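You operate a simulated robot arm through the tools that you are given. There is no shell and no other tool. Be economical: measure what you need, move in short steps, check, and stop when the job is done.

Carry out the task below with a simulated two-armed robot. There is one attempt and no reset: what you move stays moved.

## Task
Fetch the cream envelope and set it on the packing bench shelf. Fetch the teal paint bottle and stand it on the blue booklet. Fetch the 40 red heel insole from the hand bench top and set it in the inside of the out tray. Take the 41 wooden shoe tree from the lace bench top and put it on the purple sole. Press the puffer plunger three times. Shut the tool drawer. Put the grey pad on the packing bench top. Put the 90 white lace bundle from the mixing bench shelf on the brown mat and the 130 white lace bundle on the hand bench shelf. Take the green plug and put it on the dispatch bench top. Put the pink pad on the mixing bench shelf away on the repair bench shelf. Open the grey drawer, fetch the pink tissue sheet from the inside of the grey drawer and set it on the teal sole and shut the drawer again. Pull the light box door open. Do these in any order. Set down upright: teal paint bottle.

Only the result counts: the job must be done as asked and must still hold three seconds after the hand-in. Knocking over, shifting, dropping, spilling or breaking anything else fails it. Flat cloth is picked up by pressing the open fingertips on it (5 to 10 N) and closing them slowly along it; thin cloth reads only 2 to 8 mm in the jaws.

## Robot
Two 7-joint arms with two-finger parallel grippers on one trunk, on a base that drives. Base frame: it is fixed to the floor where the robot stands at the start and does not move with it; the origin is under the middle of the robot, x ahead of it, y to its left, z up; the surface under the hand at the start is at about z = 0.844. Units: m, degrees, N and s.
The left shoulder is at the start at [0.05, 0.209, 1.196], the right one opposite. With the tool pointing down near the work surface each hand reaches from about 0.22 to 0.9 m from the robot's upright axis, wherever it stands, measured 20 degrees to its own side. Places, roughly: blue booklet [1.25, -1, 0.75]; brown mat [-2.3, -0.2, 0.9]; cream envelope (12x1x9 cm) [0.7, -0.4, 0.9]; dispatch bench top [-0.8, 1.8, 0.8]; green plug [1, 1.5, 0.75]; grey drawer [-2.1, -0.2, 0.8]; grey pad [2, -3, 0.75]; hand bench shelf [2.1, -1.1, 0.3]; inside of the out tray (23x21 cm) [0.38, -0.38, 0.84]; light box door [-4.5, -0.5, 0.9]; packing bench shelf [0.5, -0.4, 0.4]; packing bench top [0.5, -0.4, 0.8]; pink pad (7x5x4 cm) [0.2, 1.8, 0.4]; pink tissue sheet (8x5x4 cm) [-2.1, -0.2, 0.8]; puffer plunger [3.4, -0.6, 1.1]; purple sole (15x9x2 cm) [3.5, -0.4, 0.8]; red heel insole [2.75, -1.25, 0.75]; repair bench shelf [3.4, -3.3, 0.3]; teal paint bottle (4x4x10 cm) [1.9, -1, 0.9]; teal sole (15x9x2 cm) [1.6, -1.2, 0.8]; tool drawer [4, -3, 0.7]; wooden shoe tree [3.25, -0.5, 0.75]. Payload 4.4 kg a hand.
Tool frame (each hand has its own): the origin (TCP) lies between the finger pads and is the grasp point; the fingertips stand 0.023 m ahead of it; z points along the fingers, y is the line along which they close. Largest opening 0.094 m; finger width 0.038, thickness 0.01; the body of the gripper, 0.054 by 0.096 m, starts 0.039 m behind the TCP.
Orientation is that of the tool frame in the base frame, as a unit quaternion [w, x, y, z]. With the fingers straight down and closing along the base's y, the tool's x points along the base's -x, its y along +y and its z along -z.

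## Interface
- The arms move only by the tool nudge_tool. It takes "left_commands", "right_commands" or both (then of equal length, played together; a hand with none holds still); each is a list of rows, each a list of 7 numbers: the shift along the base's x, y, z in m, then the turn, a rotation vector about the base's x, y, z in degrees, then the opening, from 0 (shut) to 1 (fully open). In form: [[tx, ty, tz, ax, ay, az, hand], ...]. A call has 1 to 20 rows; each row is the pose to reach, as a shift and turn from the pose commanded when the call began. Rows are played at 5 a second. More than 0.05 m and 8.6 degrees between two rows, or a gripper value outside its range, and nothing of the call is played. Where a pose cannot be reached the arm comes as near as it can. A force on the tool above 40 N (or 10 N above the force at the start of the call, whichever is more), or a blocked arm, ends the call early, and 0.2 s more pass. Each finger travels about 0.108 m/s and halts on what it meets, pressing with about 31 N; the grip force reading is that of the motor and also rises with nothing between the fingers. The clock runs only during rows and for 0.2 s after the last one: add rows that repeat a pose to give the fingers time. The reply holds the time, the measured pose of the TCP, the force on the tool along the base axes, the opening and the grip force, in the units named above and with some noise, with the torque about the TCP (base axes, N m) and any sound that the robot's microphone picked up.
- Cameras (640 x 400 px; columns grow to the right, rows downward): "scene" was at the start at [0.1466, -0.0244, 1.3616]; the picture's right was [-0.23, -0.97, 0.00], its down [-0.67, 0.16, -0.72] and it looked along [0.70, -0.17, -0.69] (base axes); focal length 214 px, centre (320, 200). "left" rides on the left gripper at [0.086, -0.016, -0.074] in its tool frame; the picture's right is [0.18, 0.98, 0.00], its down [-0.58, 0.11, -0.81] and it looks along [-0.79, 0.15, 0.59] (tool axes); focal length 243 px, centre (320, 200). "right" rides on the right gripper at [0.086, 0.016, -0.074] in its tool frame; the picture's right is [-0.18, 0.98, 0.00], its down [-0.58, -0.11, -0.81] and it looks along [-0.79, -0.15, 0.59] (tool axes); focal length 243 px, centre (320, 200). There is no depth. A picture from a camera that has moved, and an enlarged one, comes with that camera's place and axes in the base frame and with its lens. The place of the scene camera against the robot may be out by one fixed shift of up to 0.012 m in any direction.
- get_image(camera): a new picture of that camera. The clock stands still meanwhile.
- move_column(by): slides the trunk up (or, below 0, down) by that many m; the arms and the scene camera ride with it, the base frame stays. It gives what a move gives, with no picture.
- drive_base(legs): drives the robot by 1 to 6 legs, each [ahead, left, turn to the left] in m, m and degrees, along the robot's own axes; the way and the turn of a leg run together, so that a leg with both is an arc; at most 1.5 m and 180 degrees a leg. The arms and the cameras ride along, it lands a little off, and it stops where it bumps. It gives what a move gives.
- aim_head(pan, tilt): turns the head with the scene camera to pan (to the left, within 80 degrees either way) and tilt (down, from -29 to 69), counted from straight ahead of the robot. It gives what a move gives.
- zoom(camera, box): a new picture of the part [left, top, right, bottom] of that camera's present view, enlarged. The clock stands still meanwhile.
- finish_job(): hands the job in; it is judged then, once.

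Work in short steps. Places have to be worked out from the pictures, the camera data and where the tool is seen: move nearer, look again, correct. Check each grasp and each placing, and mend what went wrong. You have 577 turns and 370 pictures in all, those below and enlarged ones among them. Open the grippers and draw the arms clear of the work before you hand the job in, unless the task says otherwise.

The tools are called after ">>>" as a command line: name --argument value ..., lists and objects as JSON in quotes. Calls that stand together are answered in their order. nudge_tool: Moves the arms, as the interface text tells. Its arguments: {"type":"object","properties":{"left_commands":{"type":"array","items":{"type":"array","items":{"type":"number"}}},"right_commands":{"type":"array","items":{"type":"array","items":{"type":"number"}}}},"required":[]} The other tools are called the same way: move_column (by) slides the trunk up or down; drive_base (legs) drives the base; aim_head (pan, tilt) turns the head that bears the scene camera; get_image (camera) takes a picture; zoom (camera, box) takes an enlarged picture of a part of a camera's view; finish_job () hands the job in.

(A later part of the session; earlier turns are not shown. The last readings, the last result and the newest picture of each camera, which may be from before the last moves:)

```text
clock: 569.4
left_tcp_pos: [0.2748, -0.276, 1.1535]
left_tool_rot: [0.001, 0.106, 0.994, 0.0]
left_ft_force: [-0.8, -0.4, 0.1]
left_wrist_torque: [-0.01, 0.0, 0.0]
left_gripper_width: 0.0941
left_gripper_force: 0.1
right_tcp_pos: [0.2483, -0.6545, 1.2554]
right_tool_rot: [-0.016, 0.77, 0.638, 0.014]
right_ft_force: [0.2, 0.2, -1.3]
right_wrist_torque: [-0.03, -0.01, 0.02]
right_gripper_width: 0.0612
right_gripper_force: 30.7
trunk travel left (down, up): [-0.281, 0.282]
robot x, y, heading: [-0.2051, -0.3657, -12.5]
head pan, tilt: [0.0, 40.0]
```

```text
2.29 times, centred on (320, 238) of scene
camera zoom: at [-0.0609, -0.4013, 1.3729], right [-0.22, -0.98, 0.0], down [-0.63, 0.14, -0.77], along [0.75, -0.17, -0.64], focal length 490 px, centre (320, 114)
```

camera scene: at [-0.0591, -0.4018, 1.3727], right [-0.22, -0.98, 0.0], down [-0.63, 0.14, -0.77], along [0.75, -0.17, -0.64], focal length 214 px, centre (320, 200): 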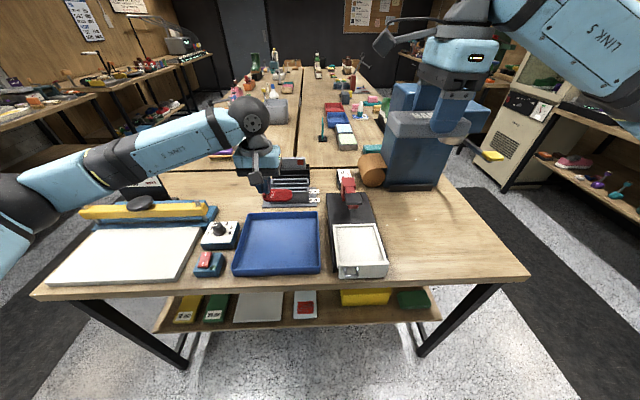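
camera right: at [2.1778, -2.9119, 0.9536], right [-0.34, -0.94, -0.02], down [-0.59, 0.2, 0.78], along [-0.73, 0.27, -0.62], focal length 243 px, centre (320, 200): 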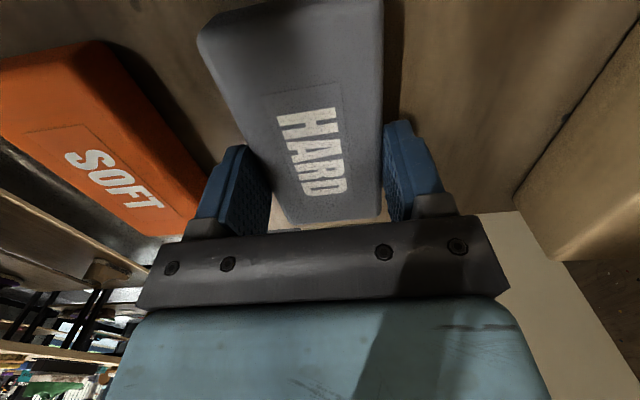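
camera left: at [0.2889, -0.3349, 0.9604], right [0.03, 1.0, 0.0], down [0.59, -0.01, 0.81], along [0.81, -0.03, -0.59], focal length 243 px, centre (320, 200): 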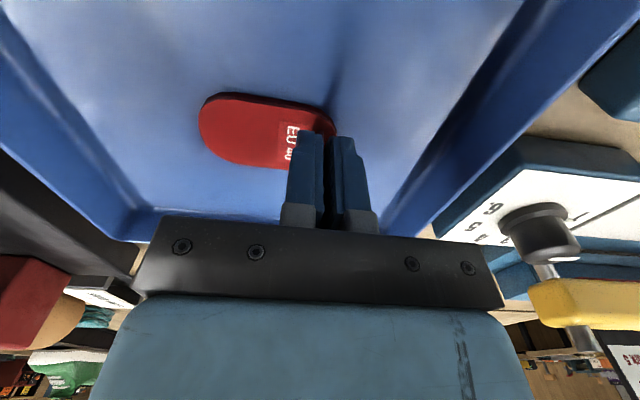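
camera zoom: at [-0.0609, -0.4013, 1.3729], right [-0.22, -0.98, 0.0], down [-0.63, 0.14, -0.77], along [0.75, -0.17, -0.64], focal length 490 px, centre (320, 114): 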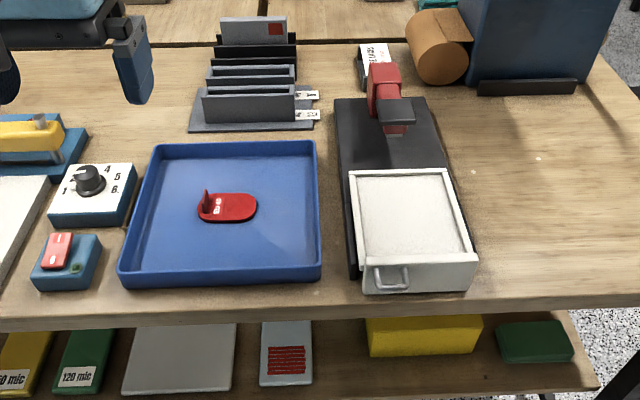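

Insole in the tray. Now put the grey pad on the free bench area right of the small drawer unit, about (0.32,-0.825).

>>> nudge_tool --right_commands '[[0.015, -0.04, 0, 0, 0, 0, 0.3], [0.03, -0.08, 0, 0, 0, 0, 0.3], [0.05, -0.12, 0, 0, 0, 0, 0.3], [0.072, -0.16, 0, 0, 0, 0, 0.3], [0.072, -0.17, -0.045, 0, 0, 0, 0.3], [0.072, -0.17, -0.09, 0, 0, 0, 0.3], [0.072, -0.17, -0.135, 0, 0, 0, 0.3], [0.072, -0.17, -0.18, 0, 0, 0, 0.3], [0.072, -0.17, -0.225, 0, 0, 0, 0.3], [0.072, -0.17, -0.26, 0, 0, 0, 0.3]]'

>>> get_image --camera "scene"

>>> get_image --camera "right"

```text
clock: 571.6
left_tcp_pos: [0.2783, -0.2771, 1.1515]
left_tool_rot: [0.001, 0.106, 0.994, -0.001]
left_ft_force: [-0.9, -0.5, -0.9]
left_wrist_torque: [0.0, 0.03, 0.03]
left_gripper_width: 0.0941
left_gripper_force: 0.1
right_tcp_pos: [0.3235, -0.8234, 0.9947]
right_tool_rot: [-0.017, 0.77, 0.637, 0.013]
right_ft_force: [0.3, -0.3, -2.0]
right_wrist_torque: [-0.04, 0.0, 0.0]
right_gripper_width: 0.0614
right_gripper_force: 31.3
trunk travel left (down, up): [-0.281, 0.282]
robot x, y, heading: [-0.2086, -0.3622, -12.3]
head pan, tilt: [0.0, 40.0]
```

```text
187 pictures are left
camera scene: at [-0.0593, -0.4025, 1.3727], right [-0.22, -0.98, 0.0], down [-0.63, 0.14, -0.77], along [0.75, -0.17, -0.64], focal length 214 px, centre (320, 200)
```

scene: 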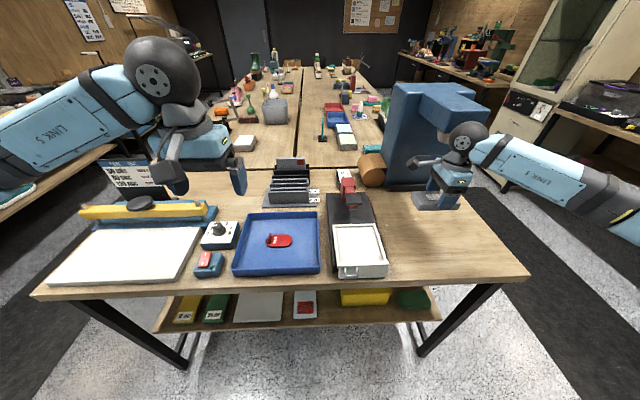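

```text
186 pictures are left
camera right: at [0.3564, -0.7452, 1.0728], right [0.93, -0.36, -0.02], down [-0.21, -0.59, 0.78], along [-0.29, -0.73, -0.62], focal length 243 px, centre (320, 200)
```

right: 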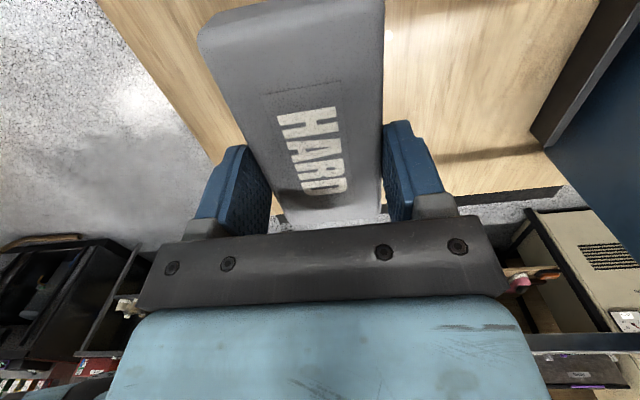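

>>> nudge_tool --right_commands '[[0, 0, -0.04, 0, 0, 0, 0.3], [0, 0, -0.08, 0, 0, 0, 0.3], [0, 0, -0.1, 0, 0, 0, 0.3], [0, 0, -0.108, 0, 0, 0, 0.3], [0, 0, -0.114, 0, 0, 0, 0.3], [0, 0, -0.119, 0, 0, 0, 0.3], [0, 0, -0.124, 0, 0, 0, 0.3]]'

```text
clock: 573.2
left_tcp_pos: [0.276, -0.2753, 1.1539]
left_tool_rot: [0.003, 0.106, 0.994, -0.002]
left_ft_force: [-0.1, 0.3, 0.0]
left_wrist_torque: [-0.02, -0.01, -0.02]
left_gripper_width: 0.0939
left_gripper_force: 0.0
right_tcp_pos: [0.3219, -0.8247, 0.875]
right_tool_rot: [-0.014, 0.77, 0.638, 0.015]
right_ft_force: [-3.0, -4.1, 18.3]
right_wrist_torque: [0.07, -0.26, 0.07]
right_gripper_width: 0.0616
right_gripper_force: 30.6
trunk travel left (down, up): [-0.281, 0.282]
robot x, y, heading: [-0.2072, -0.3633, -12.8]
head pan, tilt: [0.0, 40.0]
```

>>> nudge_tool --right_commands '[[0, 0, 0.002, 0, 0, 0, 0.5], [0, 0, 0.002, 0, 0, 0, 0.8], [0, 0, 0.002, 0, 0, 0, 0.9], [0, 0, 0.03, 0, 0, 0, 0.9], [0, 0, 0.07, 0, 0, 0, 0.9], [0, 0, 0.11, 0, 0, 0, 0.9], [0, 0, 0.15, 0, 0, 0, 0.9], [0, 0, 0.2, 0, 0, 0, 0.9]]'

>>> get_image --camera "scene"

```text
clock: 575.0
left_tcp_pos: [0.277, -0.2755, 1.1514]
left_tool_rot: [0.002, 0.106, 0.994, -0.002]
left_ft_force: [-0.1, 0.2, 0.8]
left_wrist_torque: [-0.03, -0.02, 0.0]
left_gripper_width: 0.094
left_gripper_force: 0.1
right_tcp_pos: [0.3252, -0.8229, 1.07]
right_tool_rot: [-0.016, 0.77, 0.638, 0.013]
right_ft_force: [0.2, -0.4, -0.5]
right_wrist_torque: [-0.02, -0.02, -0.02]
right_gripper_width: 0.0847
right_gripper_force: 0.1
trunk travel left (down, up): [-0.281, 0.282]
robot x, y, heading: [-0.2094, -0.3629, -12.5]
head pan, tilt: [0.0, 40.0]
```

```text
185 pictures are left
camera scene: at [-0.0602, -0.4011, 1.3728], right [-0.22, -0.98, 0.0], down [-0.63, 0.14, -0.77], along [0.75, -0.17, -0.64], focal length 214 px, centre (320, 200)
```

scene: 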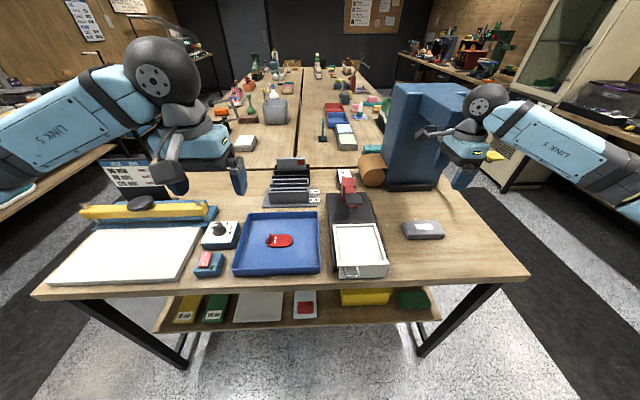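

Grey pad placed. Next go round to the left aisle for the shoe tree and puffer; retract first.

>>> nudge_tool --right_commands '[[-0.03, 0.01, 0.03, 0, 0, 0, 0.9], [-0.06, 0.03, 0.06, 0, 0, 0, 0.9], [-0.09, 0.06, 0.09, 0, 0, 0, 0.9], [-0.12, 0.09, 0.11, 0, 0, 0, 0.9]]'

>>> drive_base --legs '[[-0.4, 0, 0], [0, 1.38, 0], [1.3, 0, 0], [1.3, 0, 0]]'

>>> aim_head --pan -30 --tilt 25

>>> get_image --camera "scene"

```text
refused: row 3 steps farther than a row can; nothing moved
```

```text
clock: 601.6
left_tcp_pos: [2.7311, 0.5321, 1.1502]
left_tool_rot: [0.001, 0.107, 0.994, -0.001]
left_ft_force: [0.5, 0.1, -0.4]
left_wrist_torque: [-0.02, -0.01, 0.0]
left_gripper_width: 0.0938
left_gripper_force: 0.0
right_tcp_pos: [2.7787, -0.0145, 1.0692]
right_tool_rot: [-0.016, 0.771, 0.637, 0.013]
right_ft_force: [0.1, 0.0, 0.2]
right_wrist_torque: [0.02, -0.02, -0.01]
right_gripper_width: 0.0846
right_gripper_force: 0.1
trunk travel left (down, up): [-0.281, 0.282]
robot x, y, heading: [2.2429, 0.4476, -12.5]
head pan, tilt: [0.0, 40.0]
```

```text
clock: 602.6
left_tcp_pos: [2.7315, 0.5332, 1.152]
left_tool_rot: [0.001, 0.107, 0.994, -0.001]
left_ft_force: [-0.1, -0.2, 0.0]
left_wrist_torque: [-0.01, -0.02, 0.01]
left_gripper_width: 0.0938
left_gripper_force: 0.0
right_tcp_pos: [2.7786, -0.0171, 1.0699]
right_tool_rot: [-0.016, 0.77, 0.638, 0.014]
right_ft_force: [-0.1, -0.1, -0.5]
right_wrist_torque: [-0.03, 0.01, -0.01]
right_gripper_width: 0.0845
right_gripper_force: 0.1
trunk travel left (down, up): [-0.281, 0.282]
robot x, y, heading: [2.2468, 0.4447, -12.6]
head pan, tilt: [-30.0, 25.0]
```

```text
184 pictures are left
camera scene: at [2.3785, 0.3634, 1.3961], right [-0.68, -0.74, 0.0], down [-0.31, 0.29, -0.91], along [0.67, -0.61, -0.42], focal length 214 px, centre (320, 200)
```

scene: 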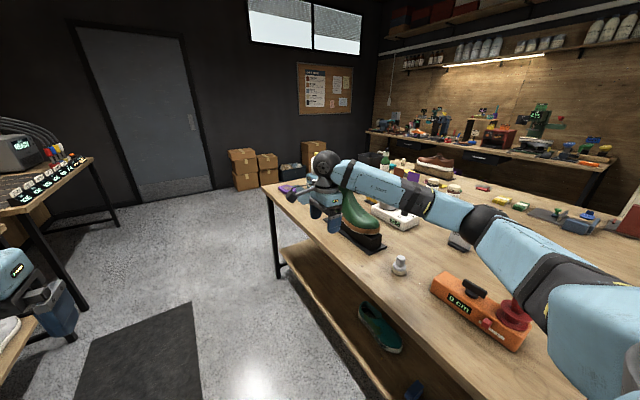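

I chained again; check that the right arm brushed nothing along the bench.

>>> aim_head --pan -80 --tilt 30

>>> get_image --camera "scene"

```text
clock: 603.8
left_tcp_pos: [2.7313, 0.5324, 1.1516]
left_tool_rot: [0.002, 0.108, 0.994, -0.001]
left_ft_force: [0.2, -0.4, -0.6]
left_wrist_torque: [0.01, 0.0, 0.0]
left_gripper_width: 0.094
left_gripper_force: 0.0
right_tcp_pos: [2.7781, -0.0154, 1.0698]
right_tool_rot: [-0.017, 0.771, 0.636, 0.013]
right_ft_force: [-0.2, -0.6, -0.3]
right_wrist_torque: [-0.02, 0.02, 0.0]
right_gripper_width: 0.0846
right_gripper_force: 0.2
trunk travel left (down, up): [-0.281, 0.282]
robot x, y, heading: [2.2492, 0.4428, -12.8]
head pan, tilt: [-80.0, 30.0]
```

```text
183 pictures are left
camera scene: at [2.3065, 0.3354, 1.3881], right [-1.0, 0.04, 0.0], down [0.02, 0.5, -0.87], along [-0.04, -0.87, -0.5], focal length 214 px, centre (320, 200)
```

scene: 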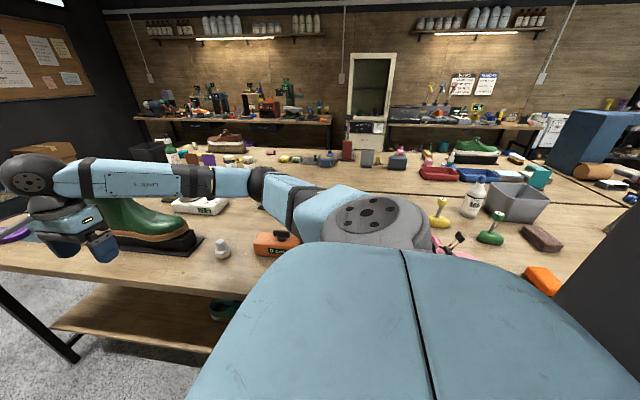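

Everything is upright. Raise and retract the right hand now (separately).

>>> nudge_tool --right_commands '[[0, 0.01, 0.045, 0, 0, 0, 0.9], [0, 0.02, 0.09, 0, 0, 0, 0.9], [-0.03, 0.04, 0.12, 0, 0, 0, 0.9], [-0.06, 0.06, 0.14, 0, 0, 0, 0.9], [-0.09, 0.08, 0.16, 0, 0, 0, 0.9], [-0.12, 0.1, 0.18, 0, 0, 0, 0.9], [-0.15, 0.12, 0.18, 0, 0, 0, 0.9]]'

```text
clock: 605.4
left_tcp_pos: [2.7305, 0.5328, 1.1524]
left_tool_rot: [0.001, 0.108, 0.994, -0.001]
left_ft_force: [-0.7, -0.1, -0.1]
left_wrist_torque: [0.01, -0.04, 0.02]
left_gripper_width: 0.094
left_gripper_force: 0.1
right_tcp_pos: [2.6277, 0.1049, 1.252]
right_tool_rot: [-0.017, 0.77, 0.637, 0.013]
right_ft_force: [-0.1, -0.3, -0.8]
right_wrist_torque: [-0.02, 0.05, -0.02]
right_gripper_width: 0.0846
right_gripper_force: 0.2
trunk travel left (down, up): [-0.281, 0.282]
robot x, y, heading: [2.2471, 0.4476, -12.5]
head pan, tilt: [-80.0, 30.0]
```

>>> drive_base --legs '[[1.15, 0.05, 0], [0, 0, -89]]'

>>> aim_head --pan 0 --tilt 40

>>> get_image --camera "scene"

```text
clock: 615.0
left_tcp_pos: [3.4754, -0.2373, 1.1528]
left_tool_rot: [0.0, 0.772, 0.636, -0.002]
left_ft_force: [-1.1, -0.4, 0.3]
left_wrist_torque: [-0.01, 0.01, -0.01]
left_gripper_width: 0.0941
left_gripper_force: 0.1
right_tcp_pos: [3.0465, -0.1427, 1.2518]
right_tool_rot: [-0.002, 0.996, -0.083, 0.021]
right_ft_force: [-0.3, -0.4, 0.2]
right_wrist_torque: [0.04, -0.01, -0.03]
right_gripper_width: 0.0845
right_gripper_force: 0.1
trunk travel left (down, up): [-0.281, 0.282]
robot x, y, heading: [3.3763, 0.2461, -101.2]
head pan, tilt: [-80.0, 30.0]
```

```text
clock: 616.5
left_tcp_pos: [3.4752, -0.2361, 1.1522]
left_tool_rot: [0.0, 0.771, 0.637, -0.002]
left_ft_force: [0.1, -0.3, 0.3]
left_wrist_torque: [0.0, 0.0, -0.02]
left_gripper_width: 0.0942
left_gripper_force: 0.0
right_tcp_pos: [3.0474, -0.1438, 1.2524]
right_tool_rot: [-0.003, 0.996, -0.083, 0.021]
right_ft_force: [0.1, -0.4, -0.2]
right_wrist_torque: [0.0, 0.01, -0.02]
right_gripper_width: 0.0843
right_gripper_force: 0.0
trunk travel left (down, up): [-0.281, 0.282]
robot x, y, heading: [3.3744, 0.2464, -101.4]
head pan, tilt: [0.0, 40.0]
```

```text
182 pictures are left
camera scene: at [3.3475, 0.0916, 1.3728], right [-0.98, 0.2, 0.0], down [0.13, 0.63, -0.77], along [-0.15, -0.75, -0.64], focal length 214 px, centre (320, 200)
```

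scene: 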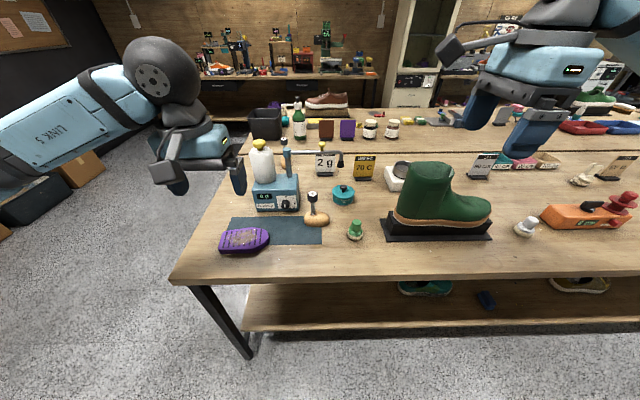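

>>> zoom --camera "scene" --box '[210, 130, 370, 270]'

```text
2.86 times, centred on (290, 200) of scene
camera zoom: at [3.3475, 0.0916, 1.3728], right [-0.98, 0.2, 0.0], down [0.13, 0.63, -0.77], along [-0.15, -0.75, -0.64], focal length 613 px, centre (406, 200)
```

zoom: 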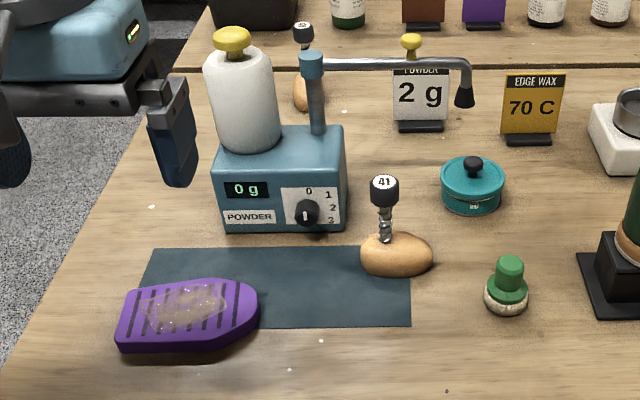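

Shoe tree "41": knob at about (3.27,-0.42,0.95); purple sole at (3.49,-0.366). Bring the left hand over the knob.

>>> nudge_tool --left_commands '[[-0.03, -0.02, 0, 0, 0, 0, 0.9], [-0.06, -0.04, 0, 0, 0, 0, 0.8], [-0.09, -0.065, 0, 0, 0, 0, 0.7], [-0.12, -0.09, 0, 0, 0, 0, 0.7], [-0.15, -0.115, 0, 0, 0, 0, 0.7], [-0.18, -0.14, 0, 0, 0, 0, 0.7], [-0.2, -0.165, 0, 0, 0, 0, 0.7], [-0.205, -0.18, -0.02, 0, 0, 0, 0.7]]'

>>> get_image --camera "left"

```text
clock: 618.3
left_tcp_pos: [3.2697, -0.419, 1.1319]
left_tool_rot: [-0.001, 0.772, 0.635, -0.001]
left_ft_force: [0.8, -0.2, 0.6]
left_wrist_torque: [0.01, -0.02, 0.01]
left_gripper_width: 0.0659
left_gripper_force: 0.1
right_tcp_pos: [3.047, -0.1436, 1.252]
right_tool_rot: [-0.002, 0.996, -0.082, 0.021]
right_ft_force: [-0.2, -0.2, -0.6]
right_wrist_torque: [0.01, 0.02, 0.04]
right_gripper_width: 0.0848
right_gripper_force: 0.0
trunk travel left (down, up): [-0.281, 0.282]
robot x, y, heading: [3.3781, 0.2488, -101.1]
head pan, tilt: [0.0, 40.0]
```

```text
180 pictures are left
camera left: at [3.2724, -0.3309, 1.2068], right [1.0, -0.01, 0.0], down [0.0, -0.59, 0.81], along [-0.01, -0.81, -0.59], focal length 243 px, centre (320, 200)
```

left: 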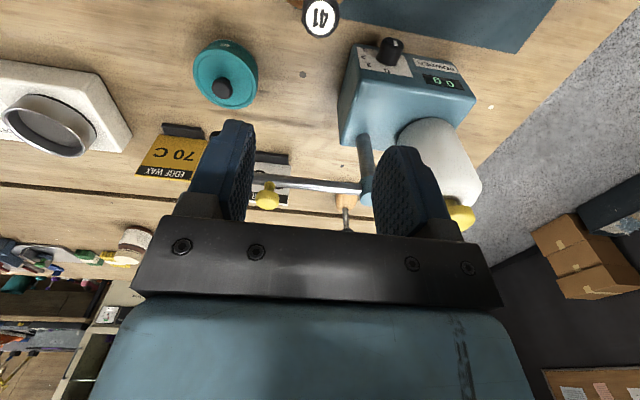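

>>> nudge_tool --left_commands '[[0, 0.014, -0.04, 0, 0, 0, 0.7], [0, 0.014, -0.08, 0, 0, 0, 0.7], [0, 0.014, -0.11, 0, 0, 0, 0.7]]'

>>> get_image --camera "left"

>>> zoom --camera "scene" --box '[210, 130, 370, 270]'

```text
clock: 619.1
left_tcp_pos: [3.269, -0.4032, 1.0216]
left_tool_rot: [-0.001, 0.772, 0.636, -0.001]
left_ft_force: [-0.1, 0.2, 0.6]
left_wrist_torque: [0.0, 0.0, -0.02]
left_gripper_width: 0.0658
left_gripper_force: 0.1
right_tcp_pos: [3.0459, -0.1427, 1.2519]
right_tool_rot: [-0.003, 0.996, -0.082, 0.02]
right_ft_force: [0.3, -0.4, -0.1]
right_wrist_torque: [0.0, -0.01, 0.03]
right_gripper_width: 0.0848
right_gripper_force: 0.1
trunk travel left (down, up): [-0.281, 0.282]
robot x, y, heading: [3.3793, 0.2462, -101.6]
head pan, tilt: [0.0, 40.0]
```

```text
179 pictures are left
camera left: at [3.2717, -0.3146, 1.0968], right [1.0, -0.01, 0.0], down [0.0, -0.59, 0.81], along [-0.01, -0.81, -0.59], focal length 243 px, centre (320, 200)
```

left: 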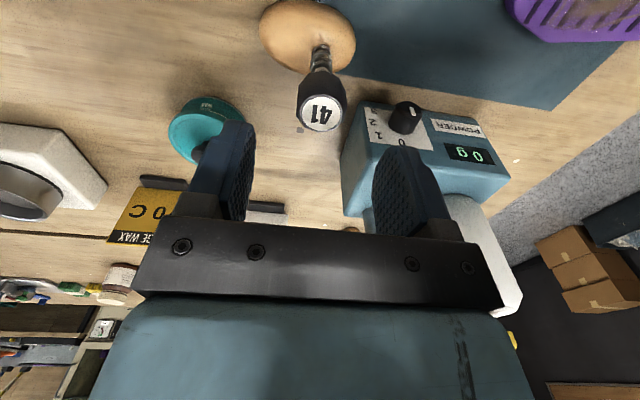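

```text
2.86 times, centred on (290, 200) of scene
camera zoom: at [3.3475, 0.0913, 1.3728], right [-0.98, 0.2, 0.0], down [0.13, 0.63, -0.77], along [-0.15, -0.75, -0.64], focal length 613 px, centre (406, 200)
```

zoom: 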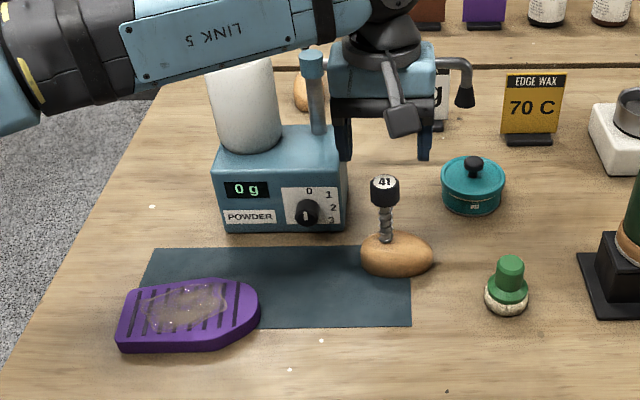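

Knob top at z 0.964, centred. Lower and grip.

>>> nudge_tool --left_commands '[[0.001, -0.001, -0.04, 0, 0, 0, 0.7], [0.001, -0.001, -0.076, 0, 0, 0, 0.7], [0.001, -0.001, -0.076, 0, 0, 0, 0.3], [0.001, -0.001, -0.076, 0, 0, 0, 0.1], [0.001, -0.001, -0.076, 0, 0, 0, 0.1], [0.001, -0.001, -0.05, 0, 0, 0, 0.1], [0.001, -0.001, -0.01, 0, 0, 0, 0.1], [0.001, -0.001, 0.03, 0, 0, 0, 0.1]]'

>>> get_image --camera "left"

```text
clock: 620.9
left_tcp_pos: [3.2705, -0.4028, 1.0537]
left_tool_rot: [0.001, 0.772, 0.636, -0.002]
left_ft_force: [-1.1, -0.6, -1.7]
left_wrist_torque: [0.0, -0.01, -0.01]
left_gripper_width: 0.0313
left_gripper_force: 31.0
right_tcp_pos: [3.0469, -0.1421, 1.2518]
right_tool_rot: [-0.002, 0.996, -0.082, 0.021]
right_ft_force: [-0.5, 1.0, -0.5]
right_wrist_torque: [0.02, 0.0, 0.05]
right_gripper_width: 0.0843
right_gripper_force: 0.1
trunk travel left (down, up): [-0.281, 0.282]
robot x, y, heading: [3.3795, 0.2489, -101.3]
head pan, tilt: [0.0, 40.0]
```

```text
177 pictures are left
camera left: at [3.2732, -0.3147, 1.1276], right [1.0, -0.01, 0.0], down [0.0, -0.59, 0.81], along [-0.01, -0.81, -0.59], focal length 243 px, centre (320, 200)
```

left: 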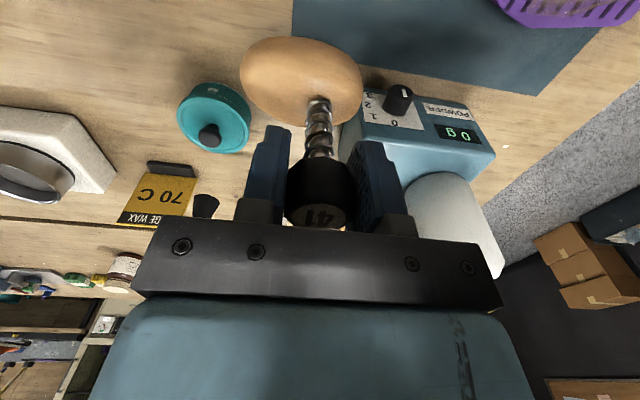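

Tree lifted. Move it over the purple sole.

>>> nudge_tool --left_commands '[[0.02, 0.02, 0.01, 0, 0, 0, 0.1], [0.05, 0.04, 0.01, 0, 0, 0, 0.1], [0.09, 0.05, 0.01, 0, 0, 0, 0.1], [0.13, 0.05, 0.01, 0, 0, 0, 0.1], [0.17, 0.045, 0.01, 0, 0, 0, 0.1], [0.21, 0.04, 0, 0, 0, 0, 0.1], [0.23, 0.035, 0, 0, 0, 0, 0.1], [0.23, 0.035, 0, 0, 0, 0, 0.1]]'

>>> get_image --camera "left"

>>> zoom --camera "scene" --box '[170, 150, 330, 275]'

```text
clock: 622.7
left_tcp_pos: [3.5027, -0.3677, 1.0525]
left_tool_rot: [0.0, 0.772, 0.635, -0.001]
left_ft_force: [-0.5, 0.4, -1.4]
left_wrist_torque: [0.04, -0.01, -0.02]
left_gripper_width: 0.0312
left_gripper_force: 30.8
right_tcp_pos: [3.0461, -0.1428, 1.2513]
right_tool_rot: [-0.002, 0.996, -0.083, 0.021]
right_ft_force: [0.0, -1.1, 0.4]
right_wrist_torque: [-0.03, 0.0, -0.01]
right_gripper_width: 0.0847
right_gripper_force: 0.2
trunk travel left (down, up): [-0.281, 0.282]
robot x, y, heading: [3.3812, 0.2467, -101.5]
head pan, tilt: [0.0, 40.0]
```

```text
176 pictures are left
camera left: at [3.5039, -0.2803, 1.1266], right [1.0, -0.01, 0.0], down [0.0, -0.59, 0.81], along [-0.01, -0.81, -0.59], focal length 243 px, centre (320, 200)
```

left: 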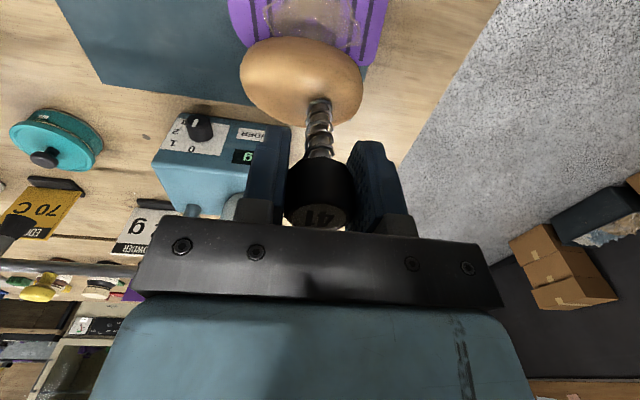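

```text
3.20 times, centred on (250, 212) of scene
camera zoom: at [3.3474, 0.0914, 1.3727], right [-0.98, 0.2, 0.0], down [0.13, 0.63, -0.77], along [-0.15, -0.75, -0.64], focal length 686 px, centre (544, 160)
```

zoom: 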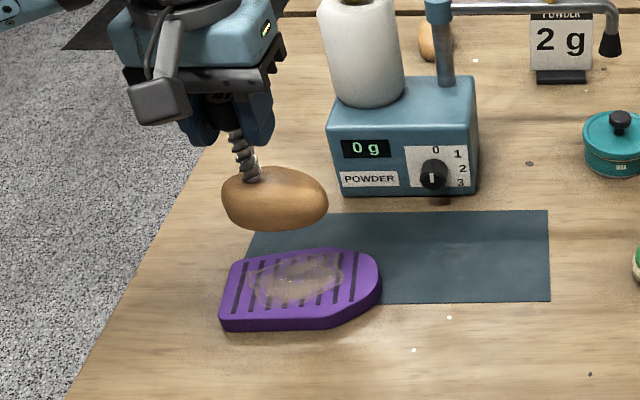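

>>> nudge_tool --left_commands '[[-0.001, 0.01, -0.04, 0, 0, 0, 0.1], [-0.001, 0.01, -0.07, 0, 0, 0, 0.1], [-0.001, 0.01, -0.08, 0, 0, 0, 0.1], [-0.001, 0.01, -0.086, 0, 0, 0, 0.1], [-0.001, 0.01, -0.091, 0, 0, 0, 0.1], [-0.001, 0.01, -0.096, 0, 0, 0, 0.1]]'

>>> zoom --camera "scene" --box '[170, 150, 330, 275]'

```text
clock: 624.1
left_tcp_pos: [3.5023, -0.3576, 0.9611]
left_tool_rot: [0.001, 0.771, 0.636, -0.005]
left_ft_force: [8.0, -2.3, 27.2]
left_wrist_torque: [-0.19, -0.22, -0.08]
left_gripper_width: 0.032
left_gripper_force: 31.5
right_tcp_pos: [3.048, -0.1407, 1.253]
right_tool_rot: [-0.001, 0.996, -0.083, 0.02]
right_ft_force: [0.2, 0.4, 0.4]
right_wrist_torque: [0.03, 0.0, 0.01]
right_gripper_width: 0.0846
right_gripper_force: 0.1
trunk travel left (down, up): [-0.281, 0.282]
robot x, y, heading: [3.3816, 0.2464, -101.4]
head pan, tilt: [0.0, 40.0]
```

```text
3.20 times, centred on (250, 212) of scene
camera zoom: at [3.348, 0.0939, 1.3735], right [-0.98, 0.2, 0.0], down [0.13, 0.63, -0.77], along [-0.15, -0.75, -0.64], focal length 686 px, centre (544, 160)
```

zoom: 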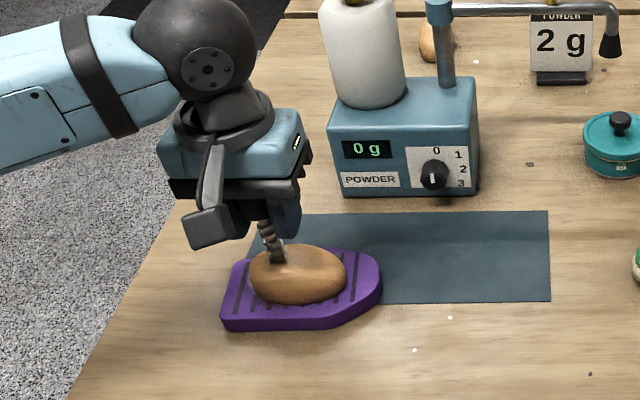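

Well centred on the sole. Release gently and rise.

>>> nudge_tool --left_commands '[[0, 0, 0.003, 0, 0, 0, 0.2], [0, 0, 0.003, 0, 0, 0, 0.45], [0, 0, 0.003, 0, 0, 0, 0.7], [0, 0, 0.003, 0, 0, 0, 0.7], [0, 0, 0.04, 0, 0, 0, 0.7], [0, 0, 0.09, 0, 0, 0, 0.7], [0, 0, 0.14, 0, 0, 0, 0.7], [0, 0, 0.19, 0, 0, 0, 0.7]]'

>>> get_image --camera "scene"

```text
clock: 625.9
left_tcp_pos: [3.5002, -0.3574, 1.1465]
left_tool_rot: [-0.001, 0.772, 0.636, -0.001]
left_ft_force: [1.1, 0.2, -0.4]
left_wrist_torque: [0.0, -0.02, 0.03]
left_gripper_width: 0.0658
left_gripper_force: 0.1
right_tcp_pos: [3.0461, -0.141, 1.2517]
right_tool_rot: [-0.002, 0.996, -0.083, 0.021]
right_ft_force: [-0.9, -0.3, -0.1]
right_wrist_torque: [-0.04, -0.02, 0.0]
right_gripper_width: 0.0844
right_gripper_force: 0.0
trunk travel left (down, up): [-0.281, 0.282]
robot x, y, heading: [3.3731, 0.2473, -101.5]
head pan, tilt: [0.0, 40.0]
```

```text
173 pictures are left
camera scene: at [3.3468, 0.0923, 1.3728], right [-0.98, 0.2, 0.0], down [0.13, 0.63, -0.77], along [-0.15, -0.75, -0.64], focal length 214 px, centre (320, 200)
```

scene: 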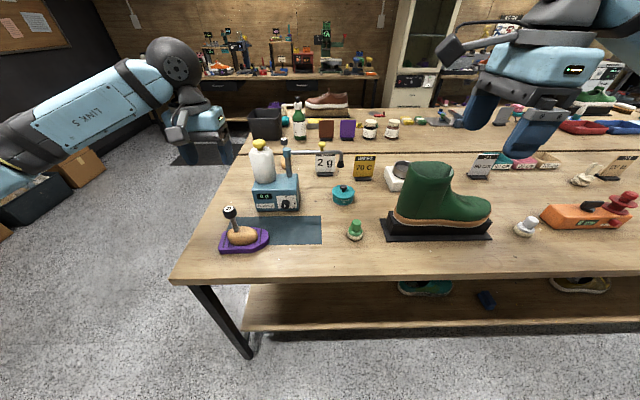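

Shoe tree stands on the purple sole. Now find the puffer's yellow plunger with the left wrist camera.

>>> get_image --camera "left"

```text
172 pictures are left
camera left: at [3.5022, -0.2693, 1.2207], right [1.0, -0.01, 0.0], down [0.0, -0.59, 0.81], along [-0.01, -0.81, -0.59], focal length 243 px, centre (320, 200)
```

left: 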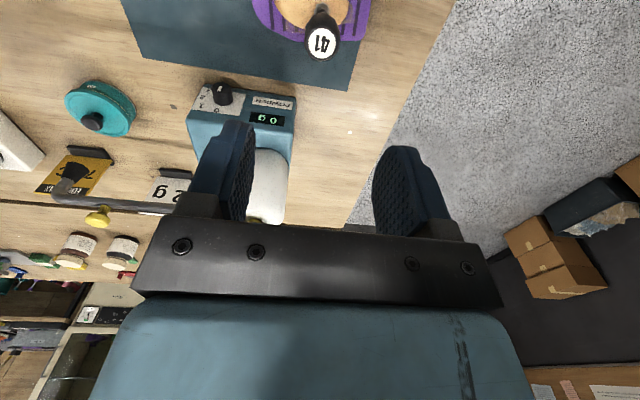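

The plunger is the yellow cap on the bottle (≈(3.41,-0.56,1.08)). Raise and centre the left hand to look at it.

>>> nudge_tool --left_commands '[[-0.02, 0, 0.04, 0, 0, 0, 0.7], [-0.05, -0.01, 0.07, 0, 0, 0, 0.7], [-0.08, -0.02, 0.1, 0, 0, 0, 0.7], [-0.09, -0.03, 0.13, 0, 0, 0, 0.7]]'

>>> get_image --camera "left"

```text
clock: 626.9
left_tcp_pos: [3.4103, -0.3886, 1.2752]
left_tool_rot: [0.0, 0.772, 0.636, -0.003]
left_ft_force: [-0.1, -0.6, 0.2]
left_wrist_torque: [0.0, -0.04, -0.03]
left_gripper_width: 0.0657
left_gripper_force: 0.1
right_tcp_pos: [3.0462, -0.142, 1.2532]
right_tool_rot: [-0.003, 0.996, -0.082, 0.021]
right_ft_force: [0.0, -0.6, 1.0]
right_wrist_torque: [0.0, -0.01, -0.01]
right_gripper_width: 0.0846
right_gripper_force: 0.0
trunk travel left (down, up): [-0.281, 0.282]
robot x, y, heading: [3.3812, 0.2443, -101.2]
head pan, tilt: [0.0, 40.0]
```

```text
171 pictures are left
camera left: at [3.4128, -0.301, 1.35], right [1.0, -0.01, 0.0], down [0.0, -0.59, 0.81], along [-0.01, -0.81, -0.59], focal length 243 px, centre (320, 200)
```

left: 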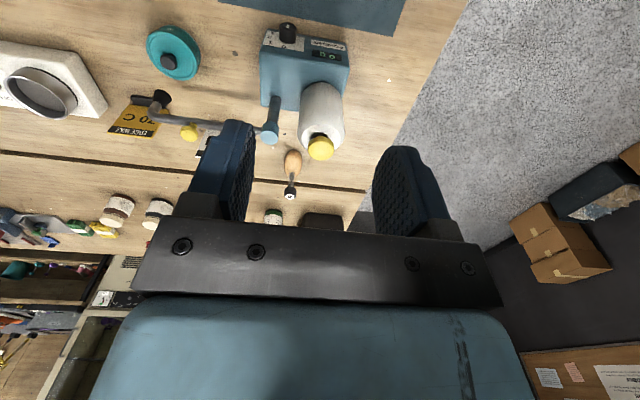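

Cap top fixed at (3.41,-0.534,1.09). Close the fingers and come right above it.

>>> nudge_tool --left_commands '[[0, -0.03, 0, 0, 0, 0, 0.3], [0, -0.07, 0, 0, 0, 0, 0], [0, -0.11, 0, 0, 0, 0, 0], [0, -0.1455, 0, 0, 0, 0, 0], [0, -0.1455, -0.04, 0, 0, 0, 0], [0, -0.1455, -0.08, 0, 0, 0, 0], [0, -0.1455, -0.12, 0, 0, 0, 0], [0, -0.1455, -0.14, 0, 0, 0, 0]]'

>>> get_image --camera "left"

>>> zoom --camera "scene" --box '[200, 100, 360, 225]'

```text
clock: 628.7
left_tcp_pos: [3.4087, -0.5357, 1.135]
left_tool_rot: [0.0, 0.772, 0.636, -0.002]
left_ft_force: [0.1, -0.5, 0.8]
left_wrist_torque: [0.01, -0.01, 0.0]
left_gripper_width: 0.0002
left_gripper_force: 31.0
right_tcp_pos: [3.0482, -0.143, 1.2521]
right_tool_rot: [-0.003, 0.996, -0.083, 0.021]
right_ft_force: [0.5, -0.6, 0.5]
right_wrist_torque: [-0.03, 0.01, -0.04]
right_gripper_width: 0.0847
right_gripper_force: 0.1
trunk travel left (down, up): [-0.281, 0.282]
robot x, y, heading: [3.3759, 0.2494, -101.4]
head pan, tilt: [0.0, 40.0]
```

```text
170 pictures are left
camera left: at [3.4112, -0.4475, 1.2099], right [1.0, -0.01, 0.0], down [0.0, -0.59, 0.81], along [-0.01, -0.81, -0.59], focal length 243 px, centre (320, 200)
```

left: 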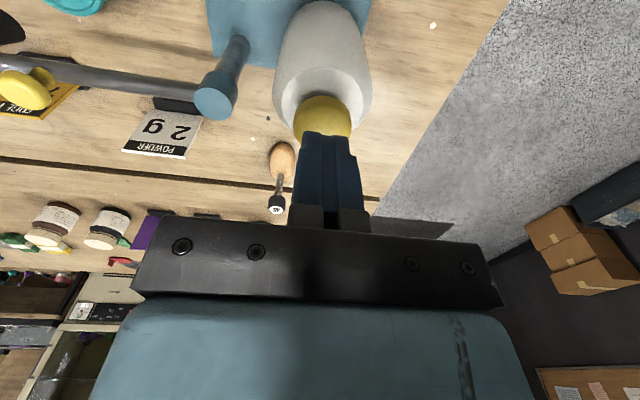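

```text
3.20 times, centred on (280, 162) of scene
camera zoom: at [3.3477, 0.0914, 1.3728], right [-0.98, 0.2, 0.0], down [0.13, 0.63, -0.77], along [-0.15, -0.75, -0.64], focal length 686 px, centre (448, 320)
```

zoom: 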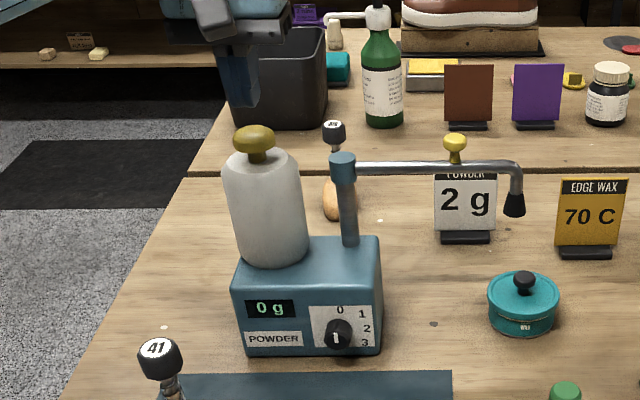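

Press the plunger once, slowly, watching force, sound and display.

>>> nudge_tool --left_commands '[[0, 0, -0.015, 0, 0, 0, 0], [0, 0, -0.022, 0, 0, 0, 0], [0, 0, -0.028, 0, 0, 0, 0], [0, 0, -0.034, 0, 0, 0, 0], [0, 0, -0.04, 0, 0, 0, 0], [0, 0, -0.045, 0, 0, 0, 0]]'

>>> zoom --camera "scene" --box '[200, 100, 360, 225]'

```text
clock: 630.1
left_tcp_pos: [3.4082, -0.5325, 1.0915]
left_tool_rot: [0.0, 0.772, 0.636, -0.003]
left_ft_force: [-0.8, -4.2, 8.2]
left_wrist_torque: [-0.15, 0.04, 0.03]
left_gripper_width: 0.0001
left_gripper_force: 30.9
right_tcp_pos: [3.0472, -0.1422, 1.2515]
right_tool_rot: [-0.003, 0.996, -0.083, 0.021]
right_ft_force: [-0.3, 1.1, -0.4]
right_wrist_torque: [0.02, 0.03, 0.02]
right_gripper_width: 0.0845
right_gripper_force: 0.1
trunk travel left (down, up): [-0.281, 0.282]
robot x, y, heading: [3.3756, 0.2457, -101.5]
head pan, tilt: [0.0, 40.0]
heard: click
```

```text
3.20 times, centred on (280, 162) of scene
camera zoom: at [3.3472, 0.0922, 1.373], right [-0.98, 0.2, 0.0], down [0.13, 0.63, -0.77], along [-0.15, -0.75, -0.64], focal length 686 px, centre (448, 320)
```

zoom: 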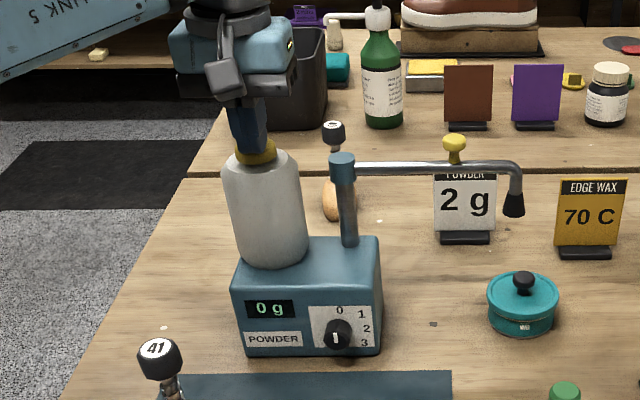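

A click: one press. Release fully and repeat.

>>> nudge_tool --left_commands '[[0, 0, 0.015, 0, 0, 0, 0], [0, 0, 0.03, 0, 0, 0, 0], [0, 0, 0.045, 0, 0, 0, 0], [0, 0, 0.045, 0, 0, 0, 0], [0, 0, 0.045, 0, 0, 0, 0]]'

>>> zoom --camera "scene" --box '[200, 100, 360, 225]'

```text
clock: 631.3
left_tcp_pos: [3.4112, -0.5338, 1.1366]
left_tool_rot: [0.0, 0.772, 0.636, -0.002]
left_ft_force: [-0.3, -0.2, 0.7]
left_wrist_torque: [0.0, 0.01, 0.0]
left_gripper_width: 0.0001
left_gripper_force: 30.9
right_tcp_pos: [3.046, -0.1454, 1.2519]
right_tool_rot: [-0.002, 0.996, -0.082, 0.021]
right_ft_force: [0.3, 0.1, 0.3]
right_wrist_torque: [0.0, -0.01, -0.02]
right_gripper_width: 0.0846
right_gripper_force: 0.1
trunk travel left (down, up): [-0.281, 0.282]
robot x, y, heading: [3.378, 0.2479, -101.3]
head pan, tilt: [0.0, 40.0]
```

```text
3.20 times, centred on (280, 162) of scene
camera zoom: at [3.3475, 0.0918, 1.3728], right [-0.98, 0.2, 0.0], down [0.13, 0.63, -0.77], along [-0.15, -0.75, -0.64], focal length 686 px, centre (448, 320)
```

zoom: 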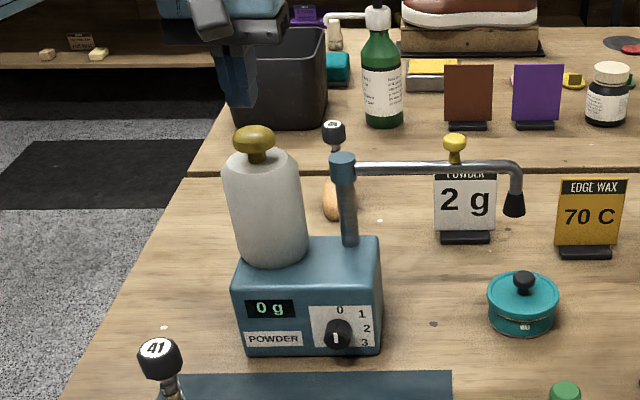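

The cap sprang back up. Second press.

>>> nudge_tool --left_commands '[[0, 0, -0.015, 0, 0, 0, 0], [0, 0, -0.022, 0, 0, 0, 0], [0, 0, -0.028, 0, 0, 0, 0], [0, 0, -0.034, 0, 0, 0, 0], [0, 0, -0.04, 0, 0, 0, 0], [0, 0, -0.045, 0, 0, 0, 0], [0, 0, -0.02, 0, 0, 0, 0], [0, 0, 0, 0, 0, 0, 0], [0, 0, 0, 0, 0, 0, 0], [0, 0, 0, 0, 0, 0, 0]]'

```text
clock: 633.5
left_tcp_pos: [3.4105, -0.5335, 1.136]
left_tool_rot: [0.0, 0.771, 0.636, -0.002]
left_ft_force: [-0.4, -0.2, 1.4]
left_wrist_torque: [-0.01, -0.02, -0.02]
left_gripper_width: 0.0
left_gripper_force: 31.3
right_tcp_pos: [3.0463, -0.1431, 1.2521]
right_tool_rot: [-0.003, 0.996, -0.083, 0.02]
right_ft_force: [0.3, -0.7, 0.1]
right_wrist_torque: [0.03, 0.0, -0.04]
right_gripper_width: 0.0848
right_gripper_force: 0.0
trunk travel left (down, up): [-0.281, 0.282]
robot x, y, heading: [3.3775, 0.2436, -101.4]
head pan, tilt: [0.0, 40.0]
heard: click
```

Second click. Third press.

>>> nudge_tool --left_commands '[[0, 0, -0.015, 0, 0, 0, 0], [0, 0, -0.022, 0, 0, 0, 0], [0, 0, -0.028, 0, 0, 0, 0], [0, 0, -0.034, 0, 0, 0, 0], [0, 0, -0.04, 0, 0, 0, 0], [0, 0, -0.045, 0, 0, 0, 0], [0, 0, -0.02, 0, 0, 0, 0], [0, 0, 0, 0, 0, 0, 0], [0, 0, 0, 0, 0, 0, 0], [0, 0, 0.04, 0, 0, 0, 0]]'

>>> zoom --camera "scene" --box '[200, 100, 360, 225]'

```text
clock: 635.7
left_tcp_pos: [3.4095, -0.5314, 1.1777]
left_tool_rot: [0.001, 0.772, 0.636, -0.001]
left_ft_force: [-0.1, 0.2, 0.5]
left_wrist_torque: [0.0, -0.01, -0.02]
left_gripper_width: 0.0
left_gripper_force: 31.1
right_tcp_pos: [3.0469, -0.1409, 1.2534]
right_tool_rot: [-0.001, 0.996, -0.083, 0.021]
right_ft_force: [0.2, 1.4, 0.3]
right_wrist_torque: [0.0, 0.0, -0.02]
right_gripper_width: 0.0846
right_gripper_force: 0.2
trunk travel left (down, up): [-0.281, 0.282]
robot x, y, heading: [3.3774, 0.2457, -101.4]
head pan, tilt: [0.0, 40.0]
heard: click
```

```text
3.20 times, centred on (280, 162) of scene
camera zoom: at [3.3469, 0.0934, 1.373], right [-0.98, 0.2, 0.0], down [0.13, 0.63, -0.77], along [-0.15, -0.75, -0.64], focal length 686 px, centre (448, 320)
```

zoom: 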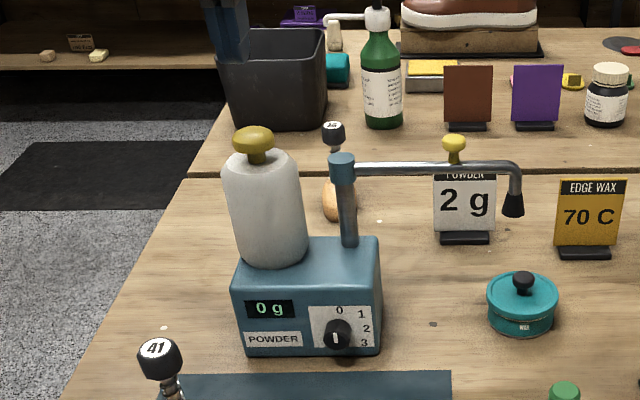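

Three clicks. Now retract the left hand, then head to the mixing bench for the 130 lace and the pink pad.

>>> nudge_tool --left_commands '[[0, 0.03, 0.03, 0, 0, 0, 0], [0.005, 0.07, 0.05, 0, 0, 0, 0], [0.01, 0.11, 0.06, 0, 0, 0, 0.3], [0.015, 0.15, 0.06, 0, 0, 0, 0.6], [0.02, 0.19, 0.06, 0, 0, 0, 1], [0.03, 0.23, 0.06, 0, 0, 0, 1], [0.04, 0.27, 0.06, 0, 0, 0, 1], [0.05, 0.31, 0.06, 0, 0, 0, 1]]'

```text
clock: 637.5
left_tcp_pos: [3.4606, -0.2226, 1.2348]
left_tool_rot: [0.001, 0.772, 0.636, -0.002]
left_ft_force: [-0.5, 0.1, 0.5]
left_wrist_torque: [-0.03, 0.02, 0.01]
left_gripper_width: 0.0939
left_gripper_force: 0.0
right_tcp_pos: [3.0478, -0.1421, 1.2519]
right_tool_rot: [-0.003, 0.996, -0.082, 0.021]
right_ft_force: [0.5, -0.3, -0.4]
right_wrist_torque: [-0.04, -0.01, -0.01]
right_gripper_width: 0.0847
right_gripper_force: 0.2
trunk travel left (down, up): [-0.281, 0.282]
robot x, y, heading: [3.378, 0.2473, -101.8]
head pan, tilt: [0.0, 40.0]
```

>>> drive_base --legs '[[0, -1.4, 0], [0, -0.35, 0], [0, 0, 90], [0, 0, 90]]'

>>> aim_head --pan 0 --tilt 40

>>> get_image --camera "scene"

```text
clock: 660.6
left_tcp_pos: [1.605, 1.0444, 1.2345]
left_tool_rot: [0.001, -0.634, 0.774, 0.0]
left_ft_force: [0.1, 0.4, 0.1]
left_wrist_torque: [-0.02, 0.0, 0.02]
left_gripper_width: 0.0942
left_gripper_force: 0.0
right_tcp_pos: [2.0184, 0.9597, 1.2515]
right_tool_rot: [-0.021, 0.087, 0.996, -0.003]
right_ft_force: [-0.2, 0.3, -0.9]
right_wrist_torque: [-0.01, 0.0, -0.01]
right_gripper_width: 0.0846
right_gripper_force: 0.0
trunk travel left (down, up): [-0.281, 0.282]
robot x, y, heading: [1.6855, 0.5727, 78.3]
head pan, tilt: [0.0, 40.0]
```

```text
clock: 661.2
left_tcp_pos: [1.6036, 1.0446, 1.2343]
left_tool_rot: [0.002, -0.633, 0.774, 0.0]
left_ft_force: [0.0, -0.6, -0.7]
left_wrist_torque: [-0.01, 0.01, 0.01]
left_gripper_width: 0.0942
left_gripper_force: 0.0
right_tcp_pos: [2.0194, 0.9601, 1.2528]
right_tool_rot: [-0.021, 0.086, 0.996, -0.003]
right_ft_force: [-0.1, -0.1, 0.7]
right_wrist_torque: [0.02, -0.02, 0.0]
right_gripper_width: 0.0845
right_gripper_force: 0.0
trunk travel left (down, up): [-0.281, 0.282]
robot x, y, heading: [1.6886, 0.5732, 78.2]
head pan, tilt: [0.0, 40.0]
```

```text
165 pictures are left
camera scene: at [1.7137, 0.7171, 1.3728], right [0.98, -0.2, 0.0], down [-0.13, -0.63, -0.77], along [0.16, 0.75, -0.64], focal length 214 px, centre (320, 200)
```

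scene: 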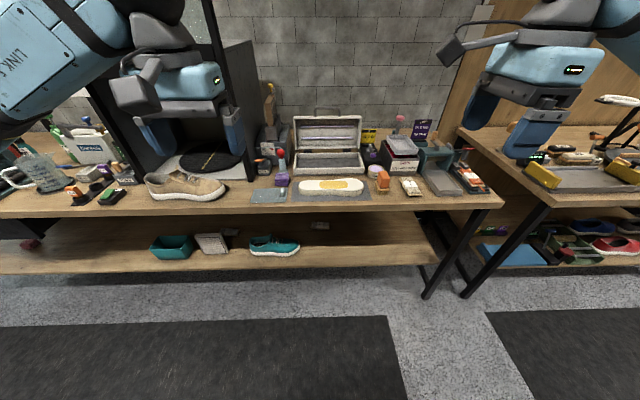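

>>> zoom --camera "scene" --box '[190, 205, 350, 265]'

>>> zoom --camera "scene" --box '[370, 150, 500, 210]'

```text
4.00 times, centred on (270, 235) of scene
camera zoom: at [1.7137, 0.7171, 1.3728], right [0.98, -0.2, 0.0], down [-0.13, -0.63, -0.77], along [0.16, 0.75, -0.64], focal length 858 px, centre (520, 60)
```

zoom: 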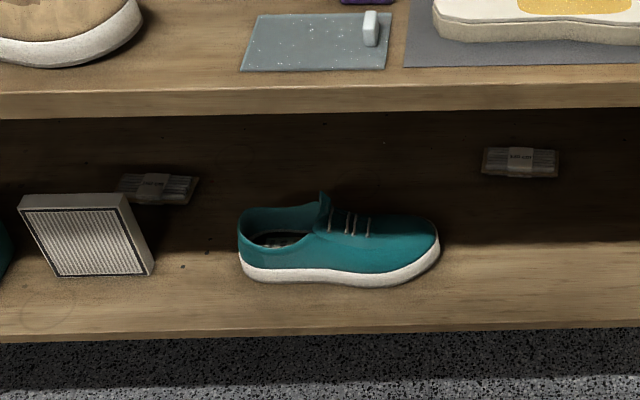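

```text
4.92 times, centred on (435, 180) of scene
camera zoom: at [1.7137, 0.7171, 1.3728], right [0.98, -0.2, 0.0], down [-0.13, -0.63, -0.77], along [0.16, 0.75, -0.64], focal length 1056 px, centre (-246, 298)
```

zoom: 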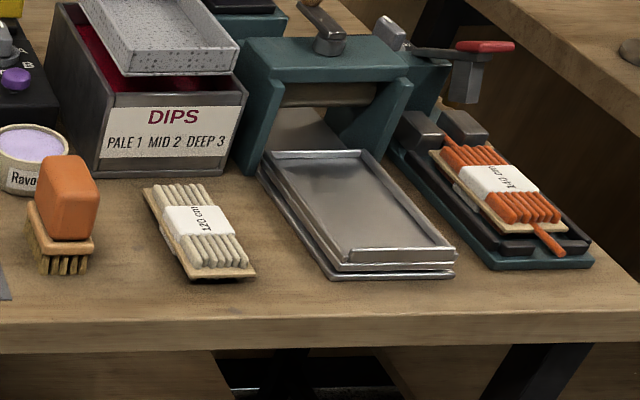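

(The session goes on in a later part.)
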